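You operate a simulated robot arm through the tools that you are given. There is no shell and no other tool.

You run a simulated robot arm. Do the job below in one go: nothing can be reset, and whatever is moved stays where it is left.

Task
Charge the docked handheld at the volts printed on it.
Fine: strip off first, set the dial, mains plug in the blue socket, tip in the dock, strip on last.
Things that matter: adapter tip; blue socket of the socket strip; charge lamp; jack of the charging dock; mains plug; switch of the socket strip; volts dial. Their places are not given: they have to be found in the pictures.

It is judged by the outcome, as a careful person would: the job done as asked, and still so three seconds after it is handed in. It fails if anything else is knocked over, pushed out of place, dropped, spilled or broken.

Robot
A 6-joint arm with a two-finger gripper, fixed in place. Base frame: the origin is on the floor under the middle of its stand, x ahead of it, y to its left, z up. Readings come in mm, rad, newtons and seconds.
It reaches about 1298 mm from its shoulder. Its first joint turns from -2.601 to 2.601 rad. Payload 1.57 kg.
The TCP is the grasp point between the finger pads, 21 mm short of the fingertips. In the tool frame z runs along the fingers and y along their closing line. The gripper opens to 70 mm; its body begins 50 mm behind the TCP.
Orientation is that of the tool frame in the base frame, as a unit quaternion [x, y, z, w]. With the fingers straight down and closing along the base's y, the tool's x points along the base's -x, its y along +y and its z along -z.

Tools
- The arm moves only by the tool arm_command. Its argument "increments" is text: rows parted by semicolons, each of 7 numbers parted by spaces: the shift along the tool's x, y, z in units of 40 mm (1.0 is 40 mm), then the turn, a rotation vector about the tool's x, y, z in units of 6 degrees (1.0 is 6 degrees), then the gripper command, from -1 (fully open) to 1 (shut), values between in proportion. In form: x y z ax ay az grip; .... A call has 1 to 20 rows; each row shifts and turns the commanded pose from where the row before left it, along the tool's axes as they then stand. A call with a number of a shift or a turn outside -1 to 1 is refused whole. A row lasts 0.2 s, in which the tool goes at most 50 mm and 0.15 rad; a call with a longer step from one row to the next is refused whole, and so is a gripper value outside its range. A pose out of reach is approached as far as the arm can. The call stops where the force on the tool passes 40 N (or 10 N more than at its start, if that is more) or the arm is blocked; 0.2 s more then pass. Each finger travels about 64.8 mm/s and halts on what it meets, pressing with about 20 N; the grip force reading is that of the motor and also rises with nothing between the fingers. The clock runs only during rows and for 0.2 s after the last one: add rows that do not move to give the fingers time. The reply holds the time, the measured pose of the TCP, the force on the tool along the base axes, the opening and the grip force, in the units named above and with some noise, with the torque about the TCP (base axes, N m) and any sound that the robot's microphone picked up.
- Cameras (640 x 400 px; columns grow to the right, rows downward): "scene" is fixed at [62.3, 657, 1158]; the picture's right is [0.27, -0.96, 0.00], its down [-0.57, -0.16, -0.81] and it looks along [0.78, 0.22, -0.59] (base axes); focal length 234 px, centre (320, 200). "wrist" rides on the gripper at [79, 4, -81] in the tool frame; the picture's right is [-0.05, 1.00, 0.00], its down [-0.67, -0.04, -0.74] and it looks along [-0.74, -0.04, 0.67] (tool axes); focal length 256 px, centre (320, 200).
- camera(camera): a new picture of that camera. The clock stands still meanwhile.
- raise_lower(by): slides the trunk up (or, below 0, down) by that many mm; the arm rides with it, the base frame stays. It gives what a move gives, with no picture.
- pixel_to_xyz(camera, pixels): for up to 12 pixels [column, row] of the newest picture of that camera ("zoom" is the newest enlarged one), the place [x, y, z] in the base frame of the surface seen there, good to about 2 mm, but the place of the scene camera against the robot may be out by one fixed shift of up to 18 mm in any direction. The clock stands still meanwhile.
- zoom(camera, box): a new picture of the part [left, top, right, bottom] of that camera's present view, enlarged. The clock stands still meanwhile.
- close_job(): hands the job in; it is judged then, once.

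Unless the task says otherwise, let go and move clear before handing in.

The tools are called after "Emit:" as name(argument=value, ...) on one line, values as JSON. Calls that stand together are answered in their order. arm_command: Moves the arm, as the interface text tells. Its arguments: {"type":"object","properties":{"increments":{"type":"string"}},"required":["increments"]} The other tools are called the same way: raise_lower (by) moves the trunk up or down; camera (camera) takes a picture; pixel_to_xyz (camera, pixels) gives the place of the surface under pixels of a picture; zoom (camera, box) takes an enlarged picture of a part of a camera's view; close_job () hands the job in.

At the start:

```text
t: 0.0
ee_pos: [409.5, 632.8, 990.4]
tool_rot: [0.0, 1.0, 0.0, 0.0]
ft_force: [-0.2, 0.3, -0.7]
torque: [-0.02, 0.01, -0.01]
opening: 70.1
gripper_force: 0.1
trunk travel left (down, up): [-672.0, 298.0]
```

scene: 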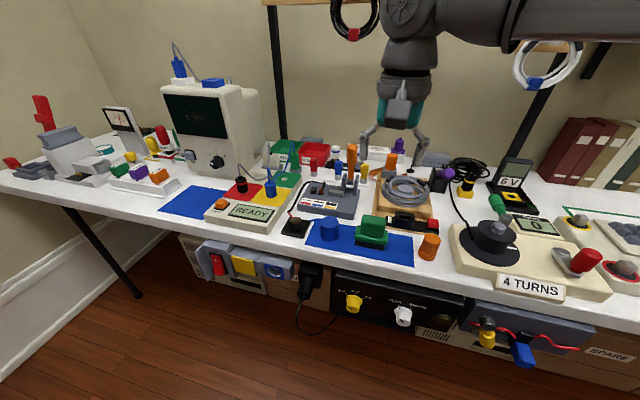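
wrist: 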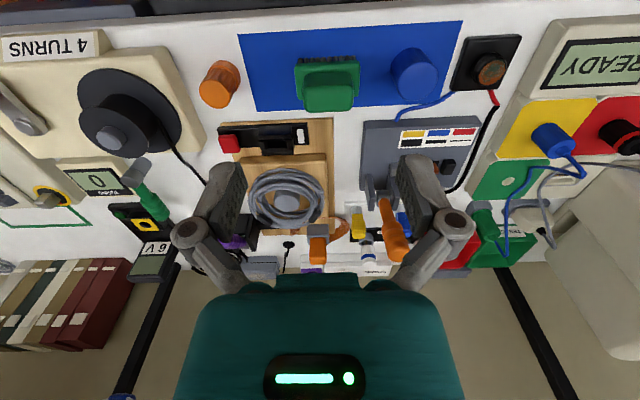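

The scene shows a black dock-like item marked "6 V" at about (512,185) and a strip with red/yellow/blue parts under the table at about (245,262). I'll zoom in on several regions to identify the things that matter.

Emit:
zoom(camera="scene", box=[430, 130, 590, 230])

Emit:
zoom(camera="scene", box=[180, 225, 340, 325])

Emit:
zoom(camera="scene", box=[320, 260, 480, 360])

Emit:
zoom(camera="scene", box=[440, 280, 600, 380])

Emit:
zoom(camera="scene", box=[280, 140, 440, 240])

Emit:
zoom(camera="scene", box=[0, 90, 200, 215])

```text
4.00 times, centred on (510, 180) of scene
```

zoom: 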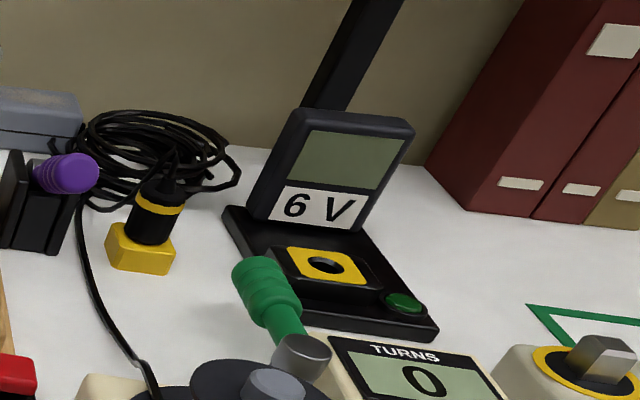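

```text
4.00 times, centred on (260, 275) of scene
```

zoom: 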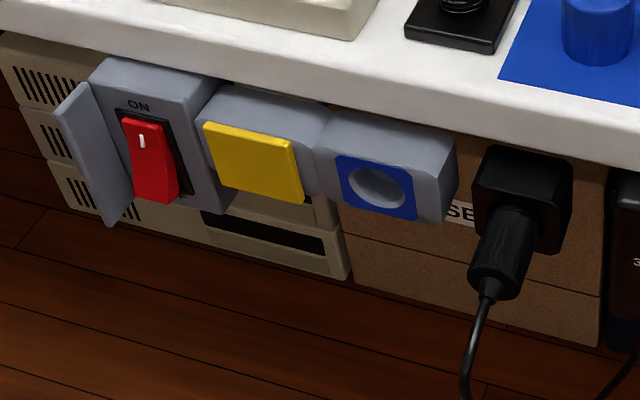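

```text
4.00 times, centred on (400, 310) of scene
```

zoom: 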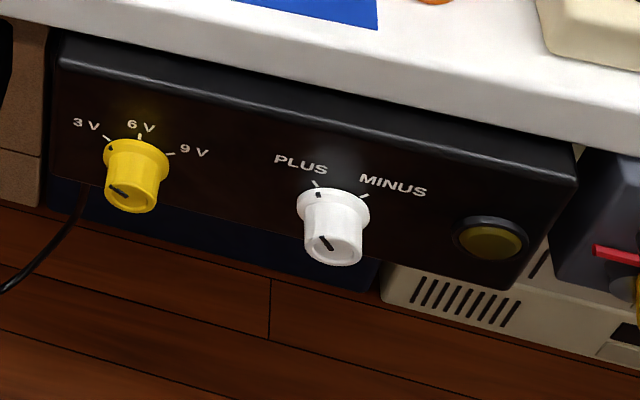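

```text
4.00 times, centred on (520, 330) of scene
```

zoom: 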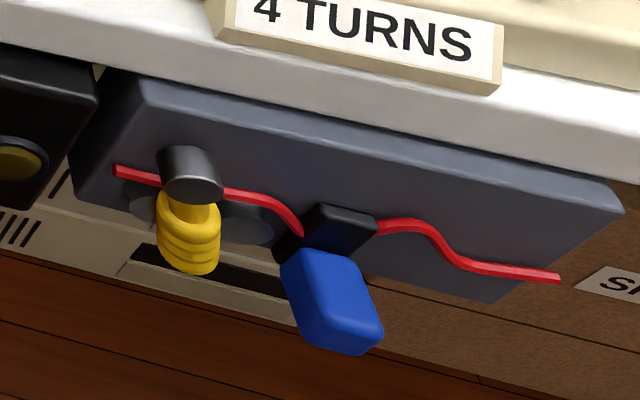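

```text
4.00 times, centred on (360, 190) of scene
```

zoom: 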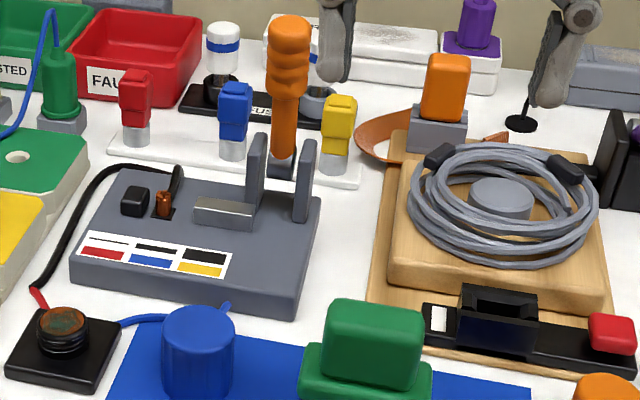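

```text
3.20 times, centred on (100, 152) of scene
```

zoom: 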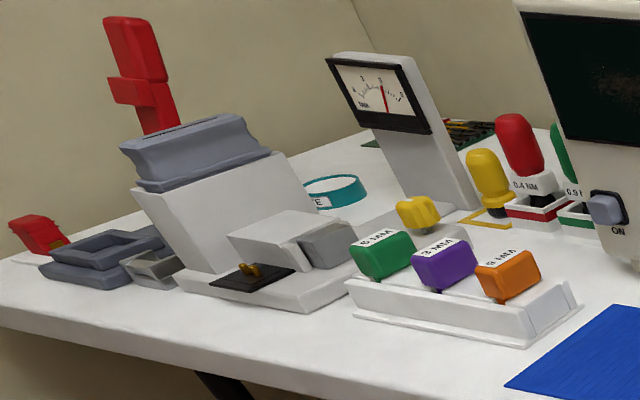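

The dock with the 6 V handheld is at about (512,190), the adapter tip stands in a yellow holder at (465,185), the strip hangs under the table front with its switch at (217,263), a yellow-covered unit, and the blue socket at (274,268). The mains plug is at (310,285) and the dial at (353,303). I'll get the places.

Emit:
camera(camera="scene")

Emit:
pixel_to_xyz(camera="scene", pixels=[[217, 262], [243, 265], [274, 272], [204, 262], [310, 275], [304, 290], [353, 303], [402, 317], [440, 320], [465, 185], [511, 196], [531, 206]])

Emit:
pixel_to_xyz(camera="scene", pixels=[[280, 245], [340, 260], [400, 275], [345, 275], [250, 240], [500, 215], [470, 168], [464, 193], [302, 312], [300, 330], [510, 181], [335, 285]])

```text
taken
```

scene: 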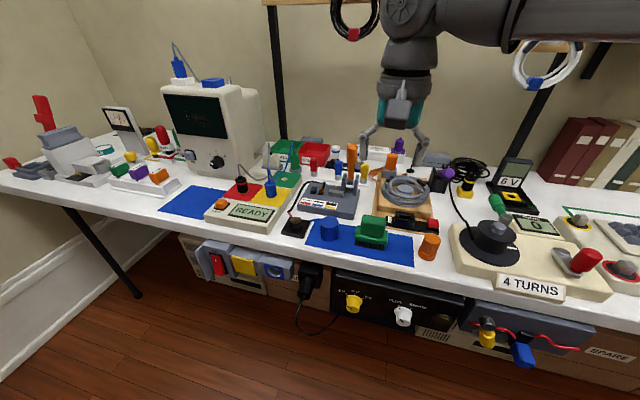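

```text
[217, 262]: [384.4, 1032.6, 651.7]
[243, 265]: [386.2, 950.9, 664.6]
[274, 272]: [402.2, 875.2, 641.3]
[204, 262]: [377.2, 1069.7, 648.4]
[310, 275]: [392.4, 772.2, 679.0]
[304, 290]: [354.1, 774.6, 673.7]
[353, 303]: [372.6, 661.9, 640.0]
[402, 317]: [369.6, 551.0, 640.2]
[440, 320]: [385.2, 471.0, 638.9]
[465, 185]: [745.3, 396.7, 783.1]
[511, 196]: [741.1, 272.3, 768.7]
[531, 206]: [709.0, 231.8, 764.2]
```

```text
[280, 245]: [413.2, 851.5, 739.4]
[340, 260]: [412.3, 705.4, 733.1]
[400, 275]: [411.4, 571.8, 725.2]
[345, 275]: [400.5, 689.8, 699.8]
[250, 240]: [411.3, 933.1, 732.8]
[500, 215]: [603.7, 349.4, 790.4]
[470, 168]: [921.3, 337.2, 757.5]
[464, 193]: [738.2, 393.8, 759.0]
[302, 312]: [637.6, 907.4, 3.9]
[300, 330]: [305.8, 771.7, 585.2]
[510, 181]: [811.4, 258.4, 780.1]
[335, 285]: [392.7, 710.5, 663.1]
```

The front items sit just below the table edge (x≈370–400, z≈640–680), facing the robot. I'll zoom harder on plug, switch, dial and dock before moving.

Emit:
zoom(camera="scene", box=[280, 250, 344, 290])

Emit:
zoom(camera="scene", box=[190, 235, 254, 275])

Emit:
zoom(camera="scene", box=[325, 280, 389, 320])

Emit:
zoom(camera="scene", box=[484, 150, 548, 190])

Emit:
zoom(camera="scene", box=[440, 150, 504, 210])

Emit:
zoom(camera="scene", box=[484, 180, 548, 220])

```text
10.00 times, centred on (312, 270) of scene
```

zoom: 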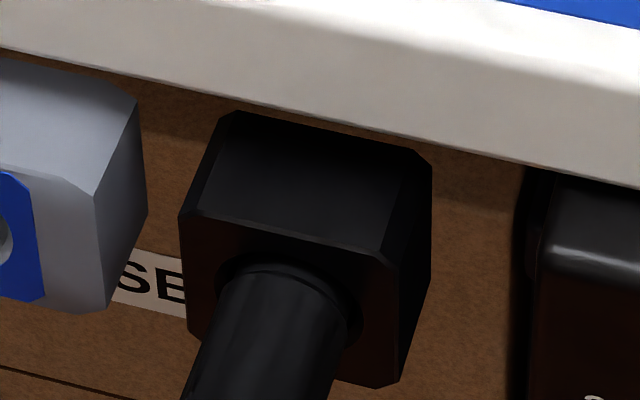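

```text
10.00 times, centred on (222, 255) of scene
```

zoom: 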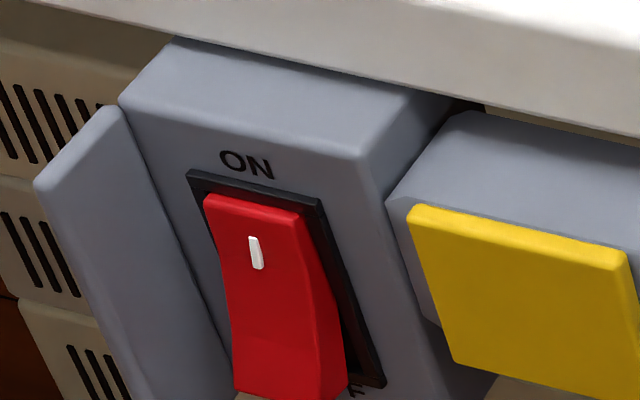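

```text
10.00 times, centred on (357, 300) of scene
```

zoom: 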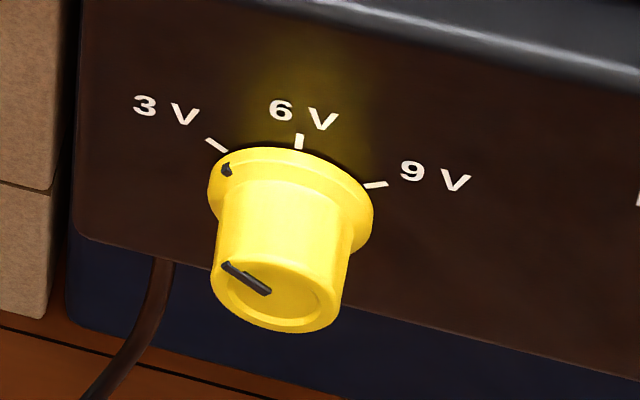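

```text
10.00 times, centred on (516, 170) of scene
```

zoom: 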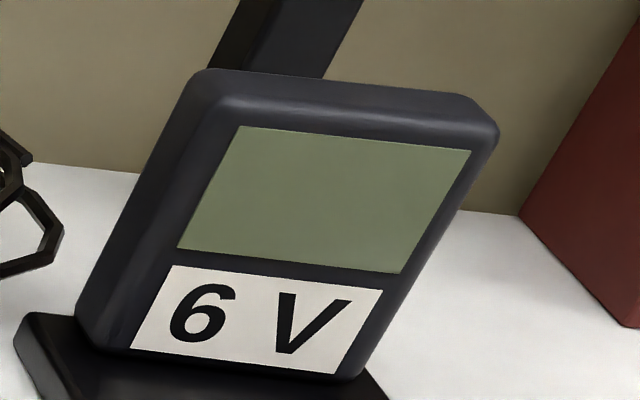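

```text
6.67 times, centred on (472, 180) of scene
```

zoom: 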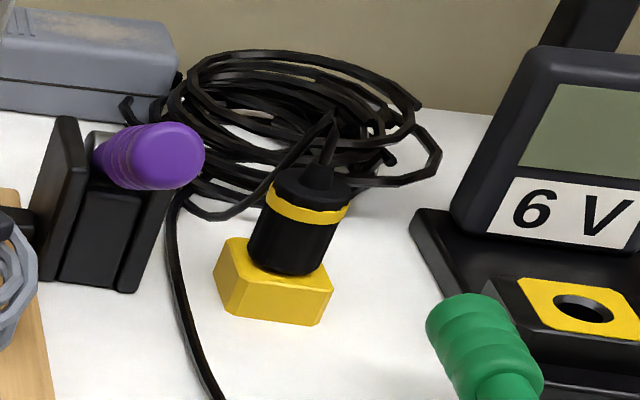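

```text
10.00 times, centred on (516, 200) of scene
```

zoom: 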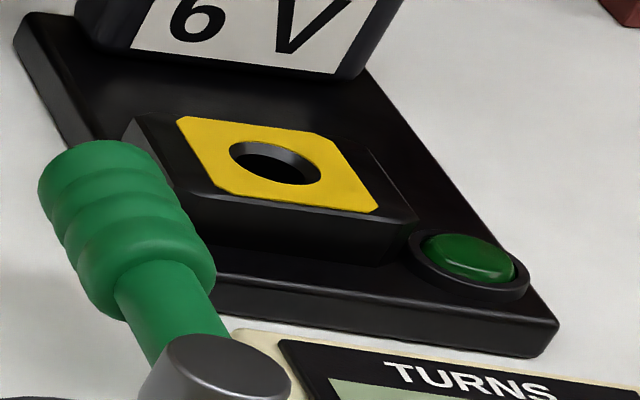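

The switch rocker reads ON at its top, the mains plug is a black cylinder in a black parking block, and the dial points at 3 V. I'll back the gripper off from the table and swing toward the strip at height first.

Emit:
arm_command(increments="1 0.4 0 0 0 0 -1; 1 0.4 0 0 0 0 -1; 1 0.4 0 0 0 0 -1; 1 0.4 0 0 0 0 -1; 1 0.4 0 0 0 0 -1; 0.5 0.4 0 0 0 0 -1; 0 0 0 0 0 0 -1")

```text
t: 1.6
ee_pos: [191.7, 730.5, 991.1]
tool_rot: [0.001, 1.0, 0.001, 0.0]
ft_force: [0.0, -0.3, 0.6]
torque: [0.01, -0.03, -0.03]
opening: 70.0
gripper_force: 0.1
trunk travel left (down, up): [-672.0, 298.0]
```

The TCP is at (192, 731, 991), clear of the table. Next I pitch the tool up so the fingers point along +x.

Emit:
arm_command(increments="0 0 0 0 -1 0 -1; 0 0 0 0 -1 0 -1; 0 0 0 0 -1 0 -1; 0 0 0 0 -1 0 -1; 0 0 0 0 -1 0 -1; 0 0 0 0 -1 0 -1; 0 0 0 0 -1 0 -1; 0 0 0 0 -1 0 -1; 0 0 0 0 -1 0 -1; 0 0 0 0 -1 0 -1; 0 0 0 0 -1 0 -1; 0 0 0 0 -1 0 -1; 0 0 0 0 -1 0 -1; 0 0 0 0 -1 0 -1; 0 0 0 0 -1 0 -1; 0 0 0 0 0 0 -1")

```text
t: 5.0
ee_pos: [188.7, 730.0, 1176.9]
tool_rot: [0.001, 0.707, -0.001, 0.707]
ft_force: [1.0, 0.6, 0.2]
torque: [-0.02, 0.03, 0.01]
opening: 69.9
gripper_force: 0.0
out of reach, approached as far as the arm can: row 2, 3, 4, 5, 6, 7, 8, 9, 10, 11, 12, 13, 14, 15
trunk travel left (down, up): [-672.0, 298.0]
```

The orientation is reached, but the arm could not hold z and rose to 1177; the trunk needs lowering. I'll check the scene first for clearance.

Emit:
camera(camera="scene")

Emit:
camera(camera="wrist")

```text
taken
```

scene: 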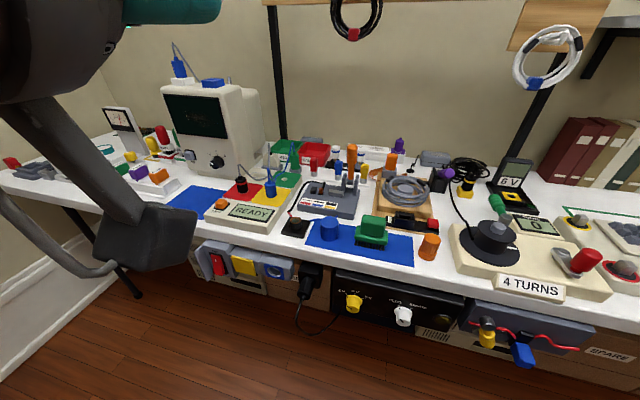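

```text
taken
```

wrist: 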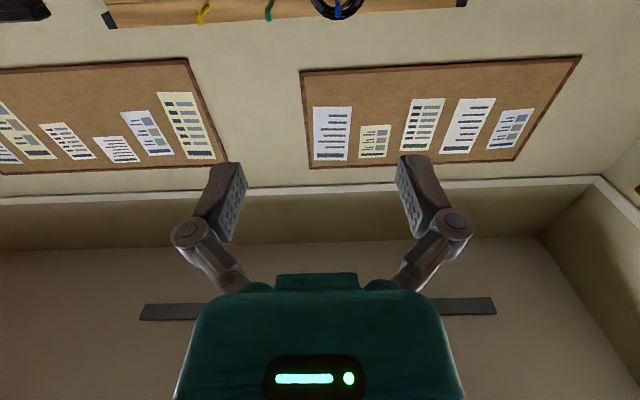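

The fingers point horizontally and nothing is near the arm on the table side. I'll lower the trunk 300 mm.

Emit:
raise_lower(by=-300)

Emit:
camera(camera="scene")

```text
t: 8.0
ee_pos: [188.3, 729.1, 877.1]
tool_rot: [0.0, 0.708, 0.0, 0.706]
ft_force: [0.7, -0.5, 0.1]
torque: [-0.01, -0.04, 0.01]
opening: 70.0
gripper_force: 0.0
trunk travel left (down, up): [-372.0, 598.0]
```

```text
taken
```

scene: 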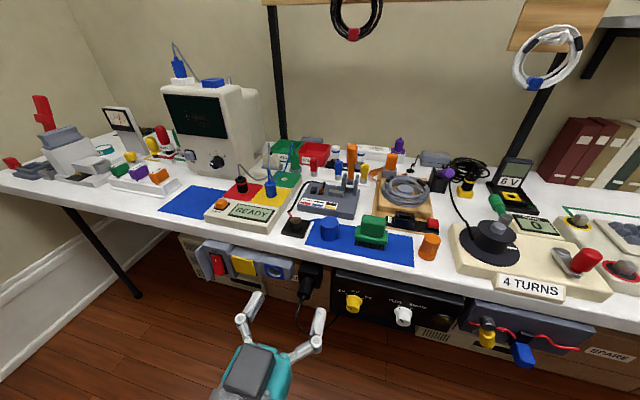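

The gripper is now at z≈877 in front of the table edge, with nothing near. I'll lower another 200 mm and look with the wrist camera.

Emit:
raise_lower(by=-200)

Emit:
camera(camera="wrist")

Emit:
camera(camera="scene")

```text
t: 10.2
ee_pos: [188.3, 729.3, 677.1]
tool_rot: [0.0, 0.708, 0.0, 0.707]
ft_force: [0.1, -0.5, -0.5]
torque: [0.0, 0.01, 0.01]
opening: 70.1
gripper_force: 0.2
trunk travel left (down, up): [-172.0, 798.0]
```

```text
taken
```

wrist: 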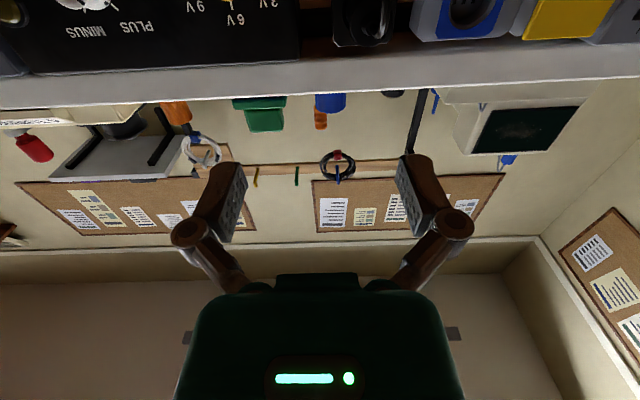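

```text
taken
```

scene: 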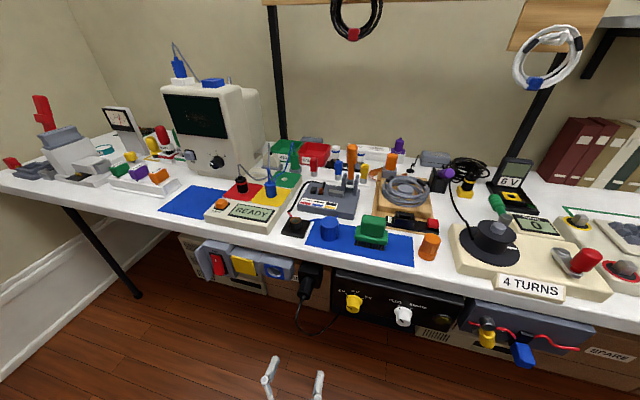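

The wrist view is upside down and looks up from below; the dial legends appear at (240,15) and the blue socket at (468,12). I'll spin the tool about its axis so the camera rides on top, in steps.

Emit:
arm_command(increments="0 0 0 0 0 1 -1; 0 0 0 0 0 1 -1; 0 0 0 0 0 1 -1; 0 0 0 0 0 1 -1; 0 0 0 0 0 1 -1; 0 0 0 0 0 1 -1; 0 0 0 0 0 1 -1; 0 0 0 0 0 1 -1; 0 0 0 0 0 1 -1; 0 0 0 0 0 1 -1; 0 0 0 0 0 1 -1; 0 0 0 0 0 1 -1; 0 0 0 0 0 1 -1; 0 0 0 0 0 1 -1; 0 0 0 0 0 1 -1; 0 0 0 0 0 0 -1")

```text
t: 13.6
ee_pos: [188.1, 730.7, 677.4]
tool_rot: [0.466, 0.53, 0.467, 0.533]
ft_force: [-0.1, -0.2, 1.0]
torque: [0.02, -0.01, 0.01]
opening: 70.2
gripper_force: 0.1
out of reach, approached as far as the arm can: row 15
trunk travel left (down, up): [-172.0, 798.0]
```

The wrist hits its limit at about +83°. I'll turn the other way instead.

Emit:
arm_command(increments="0 0 0 0 0 -1 -1; 0 0 0 0 0 -1 -1; 0 0 0 0 0 -1 -1; 0 0 0 0 0 -1 -1; 0 0 0 0 0 -1 -1; 0 0 0 0 0 -1 -1; 0 0 0 0 0 -1 -1; 0 0 0 0 0 -1 -1; 0 0 0 0 0 -1 -1; 0 0 0 0 0 -1 -1; 0 0 0 0 0 -1 -1; 0 0 0 0 0 -1 -1; 0 0 0 0 0 -1 -1; 0 0 0 0 0 -1 -1; 0 0 0 0 0 -1 -1; 0 0 0 0 0 -1 -1; 0 0 0 0 0 -1 -1; 0 0 0 0 0 -1 -1; 0 0 0 0 0 -1 -1; 0 0 0 0 0 -1 -1")

Emit:
arm_command(increments="0 0 0 0 0 -1 -1; 0 0 0 0 0 -1 -1; 0 0 0 0 0 -1 -1; 0 0 0 0 0 -1 -1; 0 0 0 0 0 -1 -1; 0 0 0 0 0 -1 -1; 0 0 0 0 0 -1 -1; 0 0 0 0 0 -1 -1; 0 0 0 0 0 -1 -1; 0 0 0 0 0 -1 -1; 0 0 0 0 0 -1 -1; 0 0 0 0 0 -1 -1; 0 0 0 0 0 -1 -1; 0 0 0 0 0 -1 -1; 0 0 0 0 0 -1 -1; 0 0 0 0 0 -1 -1; 0 0 0 0 0 -1 -1; 0 0 0 0 0 -1 -1; 0 0 0 0 0 -1 -1; 0 0 0 0 0 -1 -1")

```text
t: 17.8
ee_pos: [187.7, 729.9, 677.0]
tool_rot: [-0.228, 0.669, -0.227, 0.67]
ft_force: [0.4, 0.9, -0.3]
torque: [0.02, 0.0, -0.01]
opening: 70.0
gripper_force: 0.0
trunk travel left (down, up): [-172.0, 798.0]
```

```text
t: 22.0
ee_pos: [189.1, 730.4, 678.1]
tool_rot: [0.693, -0.136, 0.695, -0.138]
ft_force: [0.2, -0.2, -0.1]
torque: [0.0, 0.01, 0.02]
opening: 69.9
gripper_force: 0.0
trunk travel left (down, up): [-172.0, 798.0]
```

It turned freely to about −158°. Another 22.4° puts the camera on top.

Emit:
arm_command(increments="0 0 0 0 0 -1 -1; 0 0 0 0 0 -1 -1; 0 0 0 0 0 -1 -1; 0 0 0 0 0 -0.73 -1; 0 0 0 0 0 0 -1")

Emit:
camera(camera="wrist")

```text
t: 23.2
ee_pos: [186.9, 729.5, 677.9]
tool_rot: [0.706, 0.0, 0.708, -0.001]
ft_force: [0.0, -0.7, -0.4]
torque: [0.0, 0.0, 0.0]
opening: 69.9
gripper_force: 0.1
trunk travel left (down, up): [-172.0, 798.0]
```

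```text
taken
```

wrist: 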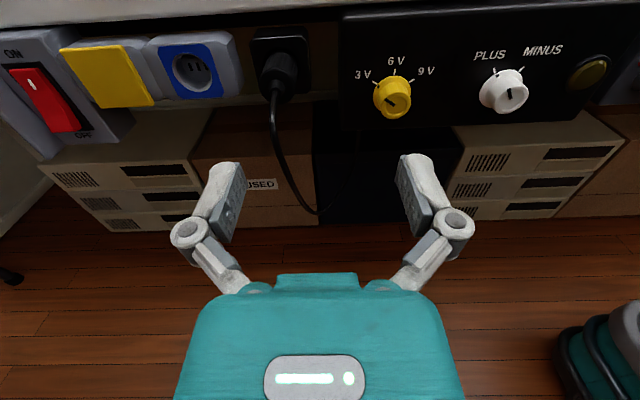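

The wrist camera is now upright: switch at (45,100), blue socket at (193,72), plug at (278,72), dial at (393,97). I'll read places and zoom on details.

Emit:
pixel_to_xyz(camera="wrist", pixels=[[35, 80], [48, 105], [62, 128], [105, 75], [193, 72], [205, 55], [280, 50], [278, 72], [276, 85], [394, 95], [395, 103], [394, 75]])

Emit:
zoom(camera="wrist", box=[0, 20, 160, 170])

Emit:
zoom(camera="wrist", box=[140, 20, 320, 130])

Emit:
zoom(camera="wrist", box=[340, 40, 468, 120])

```text
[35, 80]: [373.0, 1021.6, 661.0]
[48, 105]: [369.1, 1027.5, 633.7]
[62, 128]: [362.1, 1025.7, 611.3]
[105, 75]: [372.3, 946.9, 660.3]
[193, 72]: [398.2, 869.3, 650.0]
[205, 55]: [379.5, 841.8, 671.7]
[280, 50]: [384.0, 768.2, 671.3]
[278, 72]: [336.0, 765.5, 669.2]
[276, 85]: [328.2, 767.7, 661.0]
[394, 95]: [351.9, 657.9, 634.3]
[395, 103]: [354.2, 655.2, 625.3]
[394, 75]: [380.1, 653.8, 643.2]
```

```text
2.67 times, centred on (80, 95) of wrist
```

zoom: 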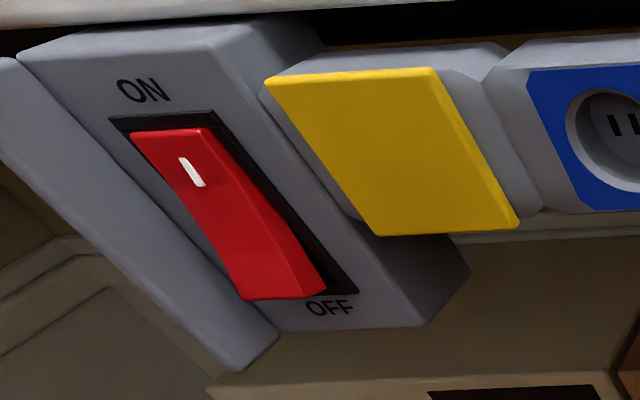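

```text
3.56 times, centred on (230, 75) of wrist
```

zoom: 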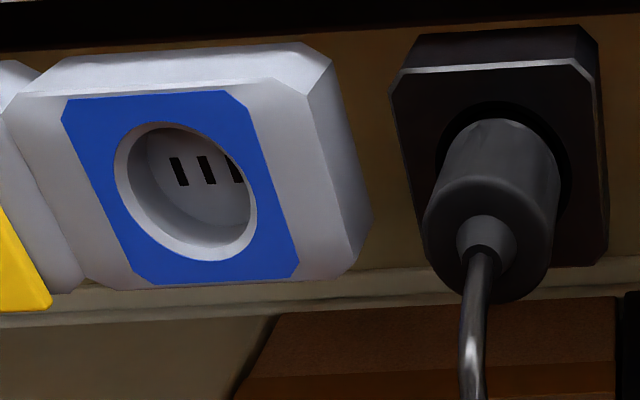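

```text
5.00 times, centred on (404, 80) of wrist
```

zoom: 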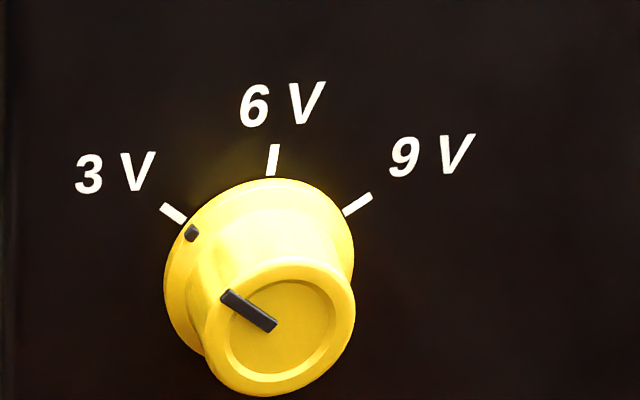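

The rocker's lower end stands out (x≈362 at z≈611) so it is ON; the blue socket has three slots in a row; the dial marks 3 V. I'll measure the rocker precisely to press its lower half.

Emit:
zoom(camera="wrist", box=[0, 20, 160, 170])

Emit:
pixel_to_xyz(camera="zoom", pixels=[[245, 290], [318, 285], [280, 285], [140, 140], [200, 140], [230, 215], [285, 280], [340, 290], [150, 120], [380, 300], [240, 360], [30, 100]])

```text
2.67 times, centred on (80, 95) of wrist
```

zoom: 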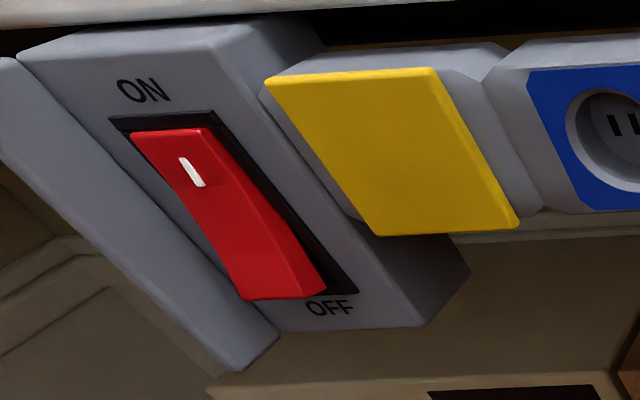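

```text
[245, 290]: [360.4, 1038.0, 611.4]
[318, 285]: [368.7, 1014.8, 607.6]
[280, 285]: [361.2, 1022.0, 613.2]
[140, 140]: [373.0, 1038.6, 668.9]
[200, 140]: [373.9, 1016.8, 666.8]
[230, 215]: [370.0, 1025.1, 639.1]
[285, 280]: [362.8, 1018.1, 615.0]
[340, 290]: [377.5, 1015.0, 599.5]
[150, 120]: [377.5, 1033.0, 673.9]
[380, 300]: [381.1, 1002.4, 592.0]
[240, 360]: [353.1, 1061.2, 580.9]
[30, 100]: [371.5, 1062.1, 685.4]
```

The rocker spans y≈1015–1038, z≈609–668, with the lid off to y≈1060. I'll close the fingers and go to stand off in front of the lower end.

Emit:
arm_command(increments="-0.2 -0.927 0.2 0 0 0 1; -0.2 -0.927 0.2 0 0 0 1; -0.2 -0.927 0.2 0 0 0 1; -0.2 -0.927 0.2 0 0 0 1; -0.2 -0.927 0.2 0 0 0 1; -0.2 -0.927 0.2 0 0 0 1; -0.2 -0.927 0.2 0 0 0 1; -0.2 -0.927 0.2 0 0 0 1; 0 0 0 0 0 0 1; 0 0 0 0 0 0 1")

Emit:
camera(camera="wrist")

```text
t: 25.4
ee_pos: [251.0, 1026.5, 677.2]
tool_rot: [0.706, -0.001, 0.708, 0.0]
ft_force: [-0.4, 0.0, -0.2]
torque: [0.0, -0.02, 0.01]
opening: 0.0
gripper_force: 19.9
out of reach, approached as far as the arm can: row 1, 2, 3, 4, 5, 6, 7, 8
trunk travel left (down, up): [-172.0, 798.0]
```

```text
taken
```

wrist: 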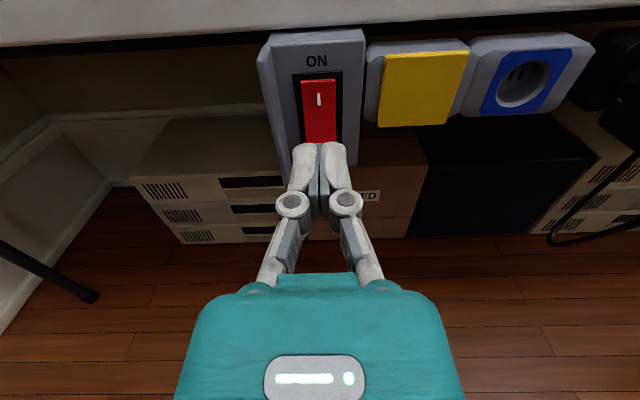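

The arm could not go lower by itself (z stayed 677), so I'll lower the trunk 120 mm and then fine-tune.

Emit:
raise_lower(by=-120)

Emit:
arm_command(increments="0 0 0 0 0 0 1")

```text
t: 26.9
ee_pos: [250.2, 1026.9, 558.1]
tool_rot: [0.706, 0.0, 0.708, 0.0]
ft_force: [1.1, 0.3, -0.6]
torque: [0.02, 0.03, 0.03]
opening: 0.0
gripper_force: 20.5
trunk travel left (down, up): [-52.0, 918.0]
```

```text
t: 27.3
ee_pos: [252.3, 1026.6, 556.8]
tool_rot: [0.706, 0.0, 0.708, -0.001]
ft_force: [-0.3, -0.5, 0.8]
torque: [0.0, -0.04, -0.01]
opening: 0.2
gripper_force: 19.5
trunk travel left (down, up): [-52.0, 918.0]
```

Commanded pose follows the trunk. Now up 57 mm and forward 70 mm to just before the rocker.

Emit:
arm_command(increments="0.7125 0 0 0 0 0 1; 0.7125 0 0 0 0 0 1; 0 0 0.8 0 0 0 1; 0 0 0.8 0 0 0 1; 0 0 0 0 0 0 1")

Emit:
camera(camera="wrist")

```text
t: 28.5
ee_pos: [311.6, 1026.3, 558.1]
tool_rot: [0.707, 0.0, 0.707, -0.001]
ft_force: [1.0, 0.7, -0.4]
torque: [-0.01, 0.0, 0.01]
opening: 0.1
gripper_force: 20.5
out of reach, approached as far as the arm can: row 1, 2
trunk travel left (down, up): [-52.0, 918.0]
```

```text
taken
```

wrist: 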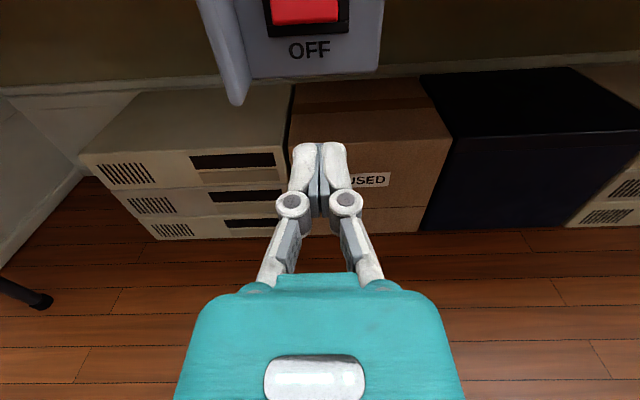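

Key finding: the arm itself keeps its height when the tool is level — z only changes with the trunk (and pitch). I'll raise the trunk 57 mm to align with the rocker's lower end.

Emit:
raise_lower(by=57)

Emit:
camera(camera="wrist")

```text
t: 29.4
ee_pos: [313.7, 1025.6, 613.8]
tool_rot: [0.707, 0.0, 0.707, -0.001]
ft_force: [-0.6, 0.1, 0.6]
torque: [0.0, 0.02, -0.03]
opening: 0.1
gripper_force: 20.2
trunk travel left (down, up): [-109.0, 861.0]
```

```text
taken
```

wrist: 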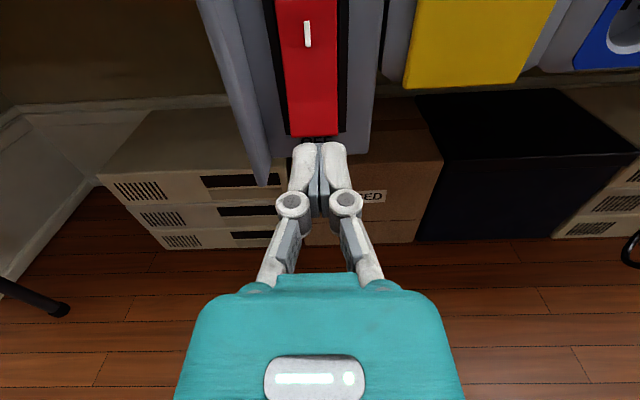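

Fingers are lined up with the rocker bottom (about (318,140)), clear of the lid at (265,185). I'll advance and press in small steps.

Emit:
arm_command(increments="0 0 0.3 0 0 0 1; 0 0 0.25 0 0 0 1; 0 0 0.1 0 0 0 1; 0 0 0.1 0 0 0 1; 0 0 0.1 0 0 0 1; 0 0 0.1 0 0 0 1")

```text
t: 30.8
ee_pos: [349.4, 1026.0, 614.4]
tool_rot: [0.707, 0.0, 0.707, -0.001]
ft_force: [-3.5, -1.6, -1.7]
torque: [-0.02, -0.01, -0.04]
opening: 5.8
gripper_force: 28.2
trunk travel left (down, up): [-109.0, 861.0]
```

The force is −3.5 N in x and the fingers were wedged open 5.8 mm. I'll look before pressing further.

Emit:
camera(camera="wrist")

Emit:
zoom(camera="wrist", box=[240, 60, 400, 180])

```text
taken
```

wrist: 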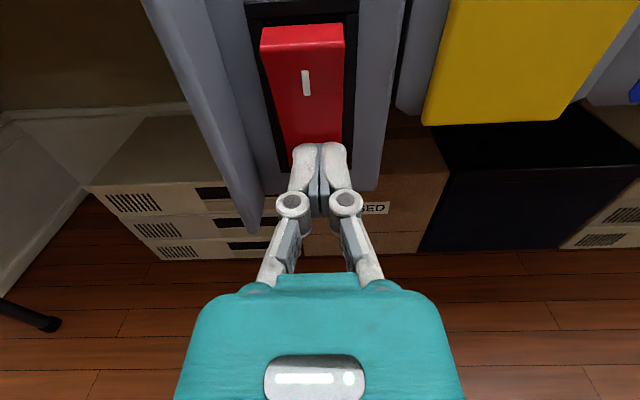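

```text
3.33 times, centred on (320, 120) of wrist
```

zoom: 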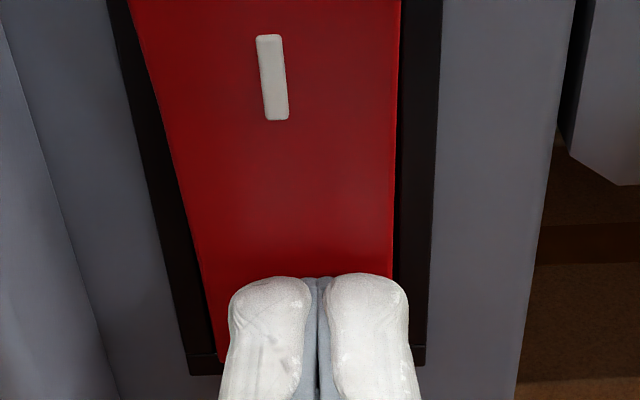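

The rocker has tipped: its top now stands out at (302,40), so it reads OFF. I'll back away and verify.

Emit:
arm_command(increments="0 0 -0.5 0 0 0 1; 0 0 -0.8 0 0 0 1; 0 0 -0.8 0 0 0 1; 0 0 -0.8 0 0 0 1; 0 0 0 0 0 0 1")

Emit:
raise_lower(by=40)

Emit:
camera(camera="wrist")

Emit:
zoom(camera="wrist", box=[200, 20, 480, 180])

```text
t: 32.0
ee_pos: [232.8, 1026.3, 616.2]
tool_rot: [0.707, 0.0, 0.707, 0.0]
ft_force: [-0.4, 0.5, 1.3]
torque: [0.01, 0.0, 0.01]
opening: 0.1
gripper_force: 28.8
trunk travel left (down, up): [-109.0, 861.0]
```

```text
t: 32.9
ee_pos: [231.0, 1025.7, 653.9]
tool_rot: [0.706, -0.001, 0.708, -0.001]
ft_force: [0.6, -0.3, -0.9]
torque: [0.01, -0.03, 0.02]
opening: 0.0
gripper_force: 28.6
trunk travel left (down, up): [-149.0, 821.0]
```

```text
taken
```

wrist: 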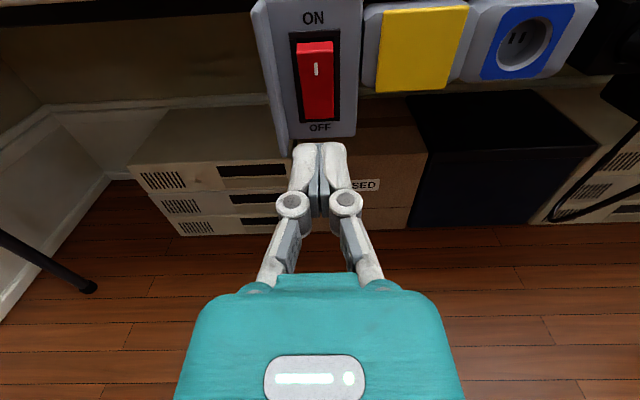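

```text
2.29 times, centred on (340, 100) of wrist
```

zoom: 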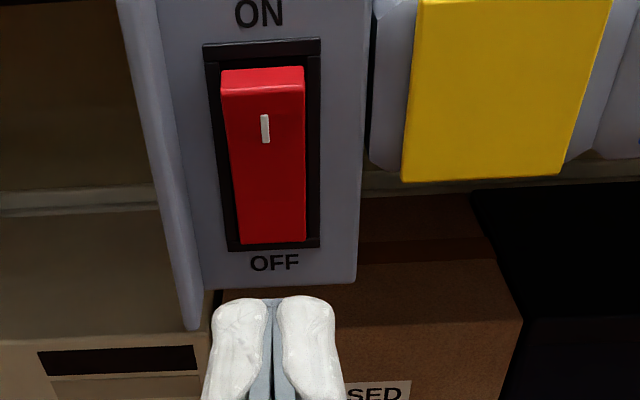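

The rocker top projects and the bottom is flush with OFF, so the strip is off. I'll confirm depth, then head for the dial.

Emit:
pixel_to_xyz(camera="wrist", pixels=[[315, 50], [318, 85], [320, 115], [315, 42], [425, 45], [523, 40]])

```text
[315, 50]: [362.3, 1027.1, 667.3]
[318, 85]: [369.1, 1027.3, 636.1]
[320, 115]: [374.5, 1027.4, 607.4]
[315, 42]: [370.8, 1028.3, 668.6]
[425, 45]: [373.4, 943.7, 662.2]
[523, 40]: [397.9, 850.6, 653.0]
```

Confirmed off (top 362, bottom 374.5). Next I move along to the dial, staying at x≈215 clear of the hanging cable, with the gripper opening.

Emit:
arm_command(increments="0 0.9 -0.4 0 0 0 -1; 0 0.95 0 0 0 0 -1; 0 0.95 0 0 0 0 -1; 0 0.95 0 0 0 0 -1; 0 0.95 0 0 0 0 -1; 0 0.95 0 0 0 0 -1; 0 0.95 0 0 0 0 -1; 0 0.95 0 0 0 0 -1; 0 0.95 0 0 0 0 -1; 0 0.75 0 0 0 0 -1; 0 0 0 0 0 0 -1")

Emit:
raise_lower(by=-20)

Emit:
camera(camera="wrist")

Emit:
zoom(camera="wrist", box=[240, 30, 400, 150])

```text
t: 35.3
ee_pos: [214.5, 654.5, 654.9]
tool_rot: [0.706, 0.0, 0.708, -0.001]
ft_force: [-0.5, 0.7, 0.3]
torque: [-0.02, 0.01, 0.03]
opening: 69.8
gripper_force: 0.0
trunk travel left (down, up): [-149.0, 821.0]
```

```text
t: 35.9
ee_pos: [217.0, 655.0, 635.5]
tool_rot: [0.706, -0.001, 0.708, 0.0]
ft_force: [0.9, 0.0, 0.1]
torque: [0.0, 0.01, -0.02]
opening: 70.0
gripper_force: 0.2
trunk travel left (down, up): [-129.0, 841.0]
```

```text
taken
```

wrist: 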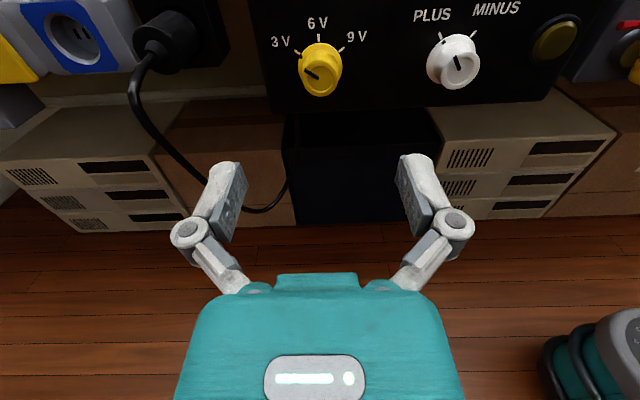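

```text
3.33 times, centred on (320, 90) of wrist
```

zoom: 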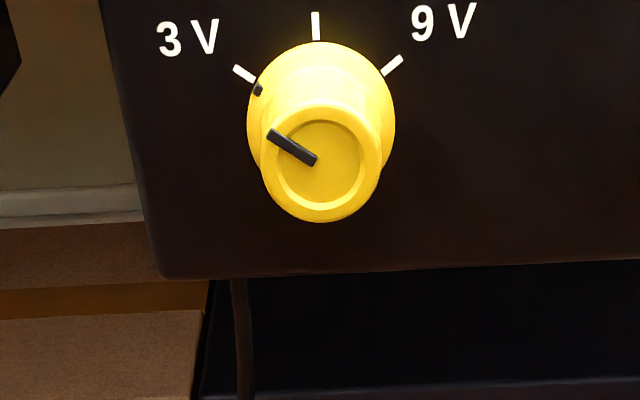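

The dial is at (320,75) in the wrist view with its pointer on 3 V; I'll read its geometry and the tick positions to get the turn angle.

Emit:
pixel_to_xyz(camera="zoom", pixels=[[320, 165], [270, 165], [374, 165], [320, 114], [320, 215], [244, 73], [316, 27], [392, 65], [259, 88], [252, 125], [389, 125], [278, 138]])

```text
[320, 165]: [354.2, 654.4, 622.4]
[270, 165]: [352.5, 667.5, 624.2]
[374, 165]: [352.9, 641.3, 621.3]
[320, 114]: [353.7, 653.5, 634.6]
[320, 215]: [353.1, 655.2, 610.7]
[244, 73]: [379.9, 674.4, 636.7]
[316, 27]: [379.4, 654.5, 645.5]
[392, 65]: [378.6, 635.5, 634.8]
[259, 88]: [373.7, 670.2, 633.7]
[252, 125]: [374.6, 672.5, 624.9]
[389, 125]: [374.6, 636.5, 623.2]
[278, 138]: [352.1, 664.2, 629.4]
```

The knob axis is at y≈654.5, z≈622.5, front at x≈353, and 3 V→6 V is about +55° about the axis. I'll lower 13 mm, then approach with open fingers.

Emit:
raise_lower(by=-13)

Emit:
arm_command(increments="0 0 0.9 0 0 0 -1; 0 0 0.9 0 0 0 -1; 0 0 0.8 0 0 0 -1; 0 0 0.4 0 0 0 -1; 0 0 0.2 0 0 0 -1; 0 0 0 0 0 0 -1")

Emit:
camera(camera="wrist")

```text
t: 36.5
ee_pos: [216.7, 655.0, 621.5]
tool_rot: [0.706, 0.0, 0.708, -0.001]
ft_force: [0.3, 0.5, 0.5]
torque: [0.0, 0.02, -0.01]
opening: 70.0
gripper_force: 0.0
trunk travel left (down, up): [-116.0, 854.0]
```

```text
t: 38.0
ee_pos: [344.5, 655.3, 622.8]
tool_rot: [0.706, 0.001, 0.708, -0.001]
ft_force: [-0.7, 0.0, -0.2]
torque: [0.0, -0.01, 0.0]
opening: 70.3
gripper_force: 0.1
trunk travel left (down, up): [-116.0, 854.0]
```

```text
taken
```

wrist: 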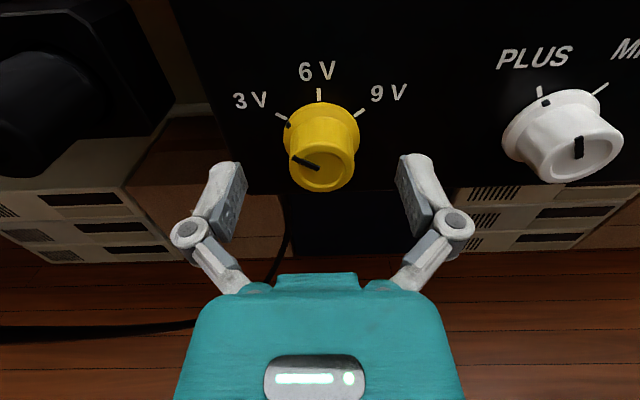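

The knob sits between the fingers at (322,150). I'll move 4 mm deeper and close.

Emit:
arm_command(increments="0 0 0.1 0 0 0 -1; 0 0 0 0 0 0 0; 0 0 0 0 0 0 1; 0 0 0 0 0 0 1; 0 0 0 0 0 0 1; 0 0 0 0 0 0 1")

Emit:
camera(camera="wrist")

```text
t: 39.4
ee_pos: [348.3, 654.3, 622.2]
tool_rot: [0.706, -0.001, 0.708, 0.0]
ft_force: [-7.0, -9.4, -4.3]
torque: [0.01, -0.01, -0.17]
opening: 32.1
gripper_force: 31.5
trunk travel left (down, up): [-116.0, 854.0]
```

```text
taken
```

wrist: 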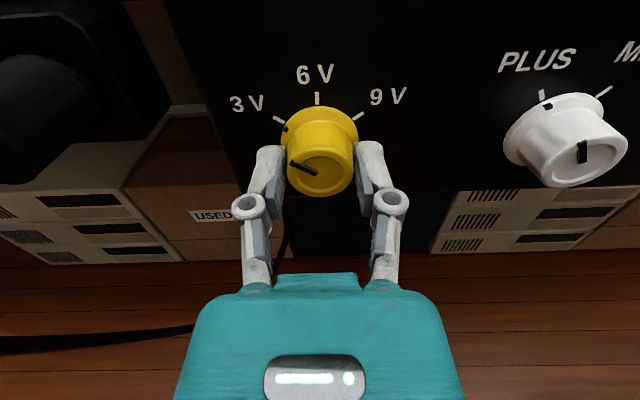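

Gripped at 32 mm with small side force. I'll turn +48° first and look.

Emit:
arm_command(increments="0 0 0 0 0 0.8 1; 0 0 0 0 0 0.8 1; 0 0 0 0 0 0.8 1; 0 0 0 0 0 0.8 1; 0 0 0 0 0 0.8 1; 0 0 0 0 0 0.8 1; 0 0 0 0 0 0.8 1; 0 0 0 0 0 0.8 1; 0 0 0 0 0 0.8 1; 0 0 0 0 0 0.8 1; 0 0 0 0 0 0 1")

Emit:
camera(camera="wrist")

Emit:
camera(camera="scene")

```text
t: 41.8
ee_pos: [348.1, 654.8, 622.4]
tool_rot: [0.644, -0.288, 0.647, -0.289]
ft_force: [0.9, 3.8, -1.8]
torque: [0.01, -0.25, -0.43]
opening: 31.9
gripper_force: 31.4
trunk travel left (down, up): [-116.0, 854.0]
```

```text
taken
```

wrist: 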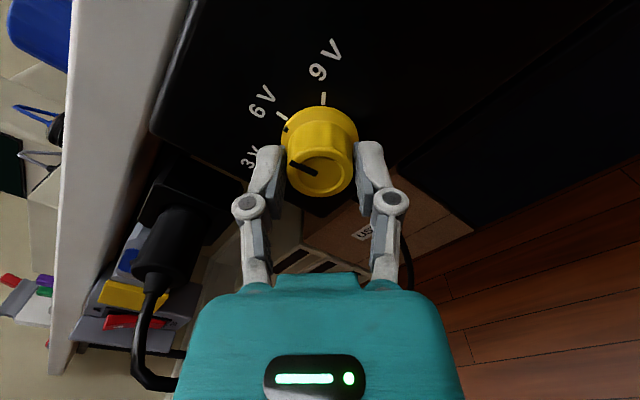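

```text
taken
```

scene: 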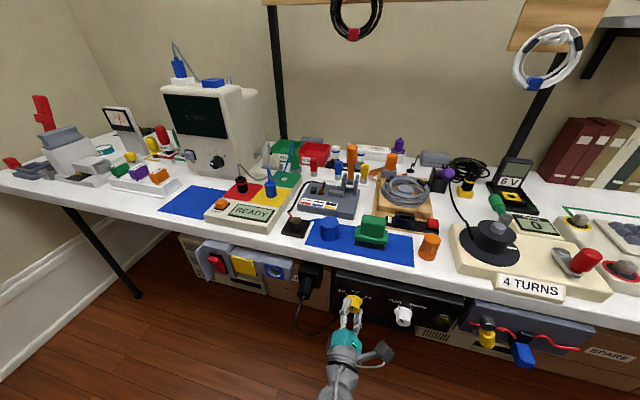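

The knob follows the fingers: the flange mark (286,128) is just short of the 6 V tick (281,117). I'll zoom to estimate the rest.

Emit:
zoom(camera="wrist", box=[240, 70, 400, 210])

Emit:
pixel_to_xyz(camera="wrist", pixels=[[286, 128], [281, 117], [323, 98], [318, 173], [295, 163]])

```text
2.86 times, centred on (320, 140) of wrist
```

zoom: 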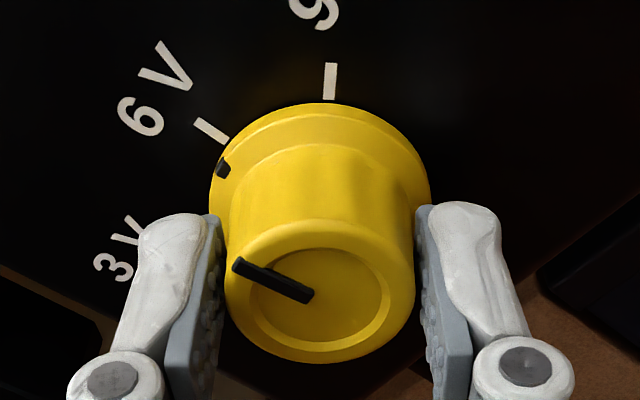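

```text
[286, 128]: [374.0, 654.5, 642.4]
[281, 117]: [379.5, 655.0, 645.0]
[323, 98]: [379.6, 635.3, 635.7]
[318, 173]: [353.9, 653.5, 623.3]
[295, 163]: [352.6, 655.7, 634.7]
```

Mark reads about 0–6° short of the 6 V tick. I'll turn 6° more to make ≈54° total and re-check.

Emit:
arm_command(increments="0 0 0 0 0 0.5 1; 0 0 0 0 0 0.5 1; 0 0 0 0 0 0 1")

Emit:
zoom(camera="wrist", box=[240, 70, 400, 210])

Emit:
pixel_to_xyz(camera="zoom", pixels=[[223, 168], [240, 265], [305, 295], [213, 115]])

```text
t: 42.5
ee_pos: [347.8, 655.3, 622.1]
tool_rot: [0.628, -0.321, 0.631, -0.322]
ft_force: [1.0, 1.3, 0.8]
torque: [0.03, -0.58, -0.5]
opening: 32.1
gripper_force: 32.0
trunk travel left (down, up): [-116.0, 854.0]
```

```text
2.86 times, centred on (320, 140) of wrist
```

zoom: 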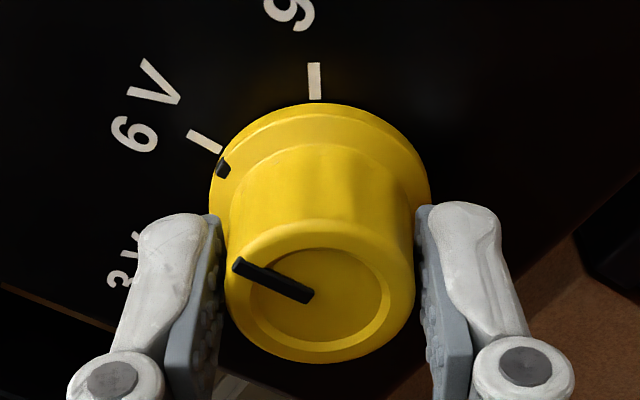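

```text
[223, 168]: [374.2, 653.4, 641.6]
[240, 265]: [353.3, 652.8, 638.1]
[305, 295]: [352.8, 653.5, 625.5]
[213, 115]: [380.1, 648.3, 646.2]
```

By geometry the pointer is now within a few degrees of vertical, matching the 6 V tick. I'll release, back off, and turn the tool upright to check.

Emit:
arm_command(increments="0 0 0 0 0 0 -1; 0 0 0 0 0 0 -1; 0 0 0 0 0 0 -1; 0 0 -0.8 0 0 0 -1; 0 0 -0.9 0 0 0 -1; 0 0 -0.9 0 0 0 -1; 0 0 -0.6 0 0 0 -1; 0 0 0 0 0 -1 -1; 0 0 0 0 0 -1 -1; 0 0 0 0 0 -1 -1; 0 0 0 0 0 -1 -1; 0 0 0 0 0 -1 -1; 0 0 0 0 0 -1 -1; 0 0 0 0 0 -1 -1; 0 0 0 0 0 -1 -1; 0 0 0 0 0 -1 -1; 0 0 0 0 0 0 -1")

Emit:
zoom(camera="wrist", box=[240, 30, 400, 150])

Emit:
pixel_to_xyz(camera="zoom", pixels=[[320, 165], [316, 27], [320, 50], [320, 130]])

```text
t: 46.1
ee_pos: [220.8, 654.6, 622.5]
tool_rot: [0.706, 0.0, 0.708, 0.0]
ft_force: [-0.1, 0.4, -0.8]
torque: [0.02, 0.01, 0.0]
opening: 70.1
gripper_force: 0.0
trunk travel left (down, up): [-116.0, 854.0]
```

```text
3.33 times, centred on (320, 90) of wrist
```

zoom: 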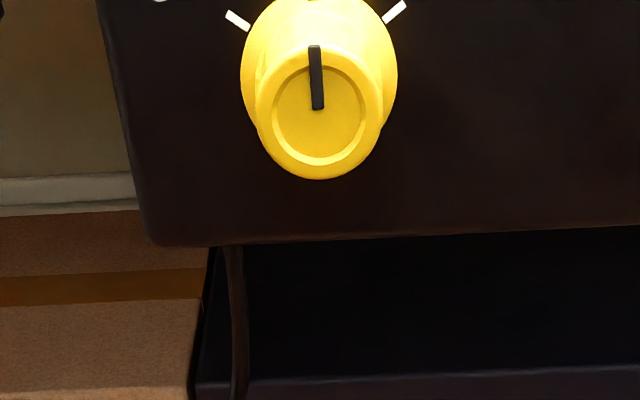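

```text
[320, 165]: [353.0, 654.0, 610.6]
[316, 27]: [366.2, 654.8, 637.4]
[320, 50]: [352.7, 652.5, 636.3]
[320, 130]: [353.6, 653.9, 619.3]
```

The pointer now points straight up at (316,75 in the zoom). I'll view the whole dial top to confirm against the 6 V tick.

Emit:
zoom(camera="wrist", box=[260, 0, 388, 80])

Emit:
zoom(camera="scene", box=[325, 280, 389, 320])

```text
5.00 times, centred on (324, 40) of wrist
```

zoom: 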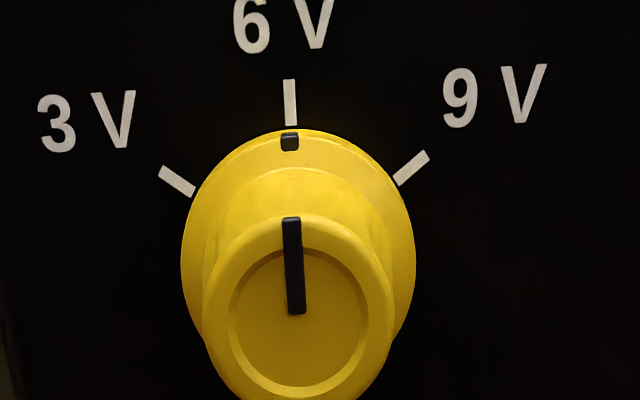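

```text
10.00 times, centred on (357, 300) of scene
```

zoom: 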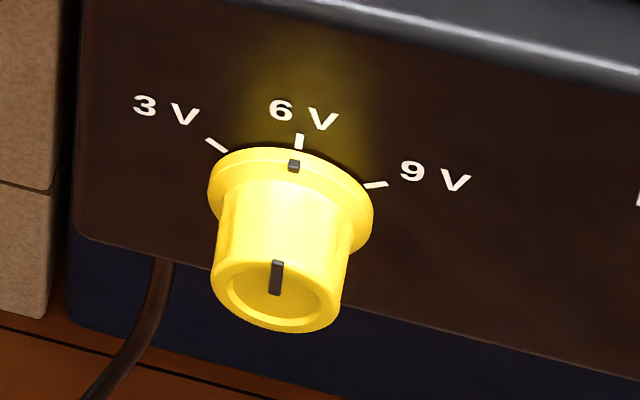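

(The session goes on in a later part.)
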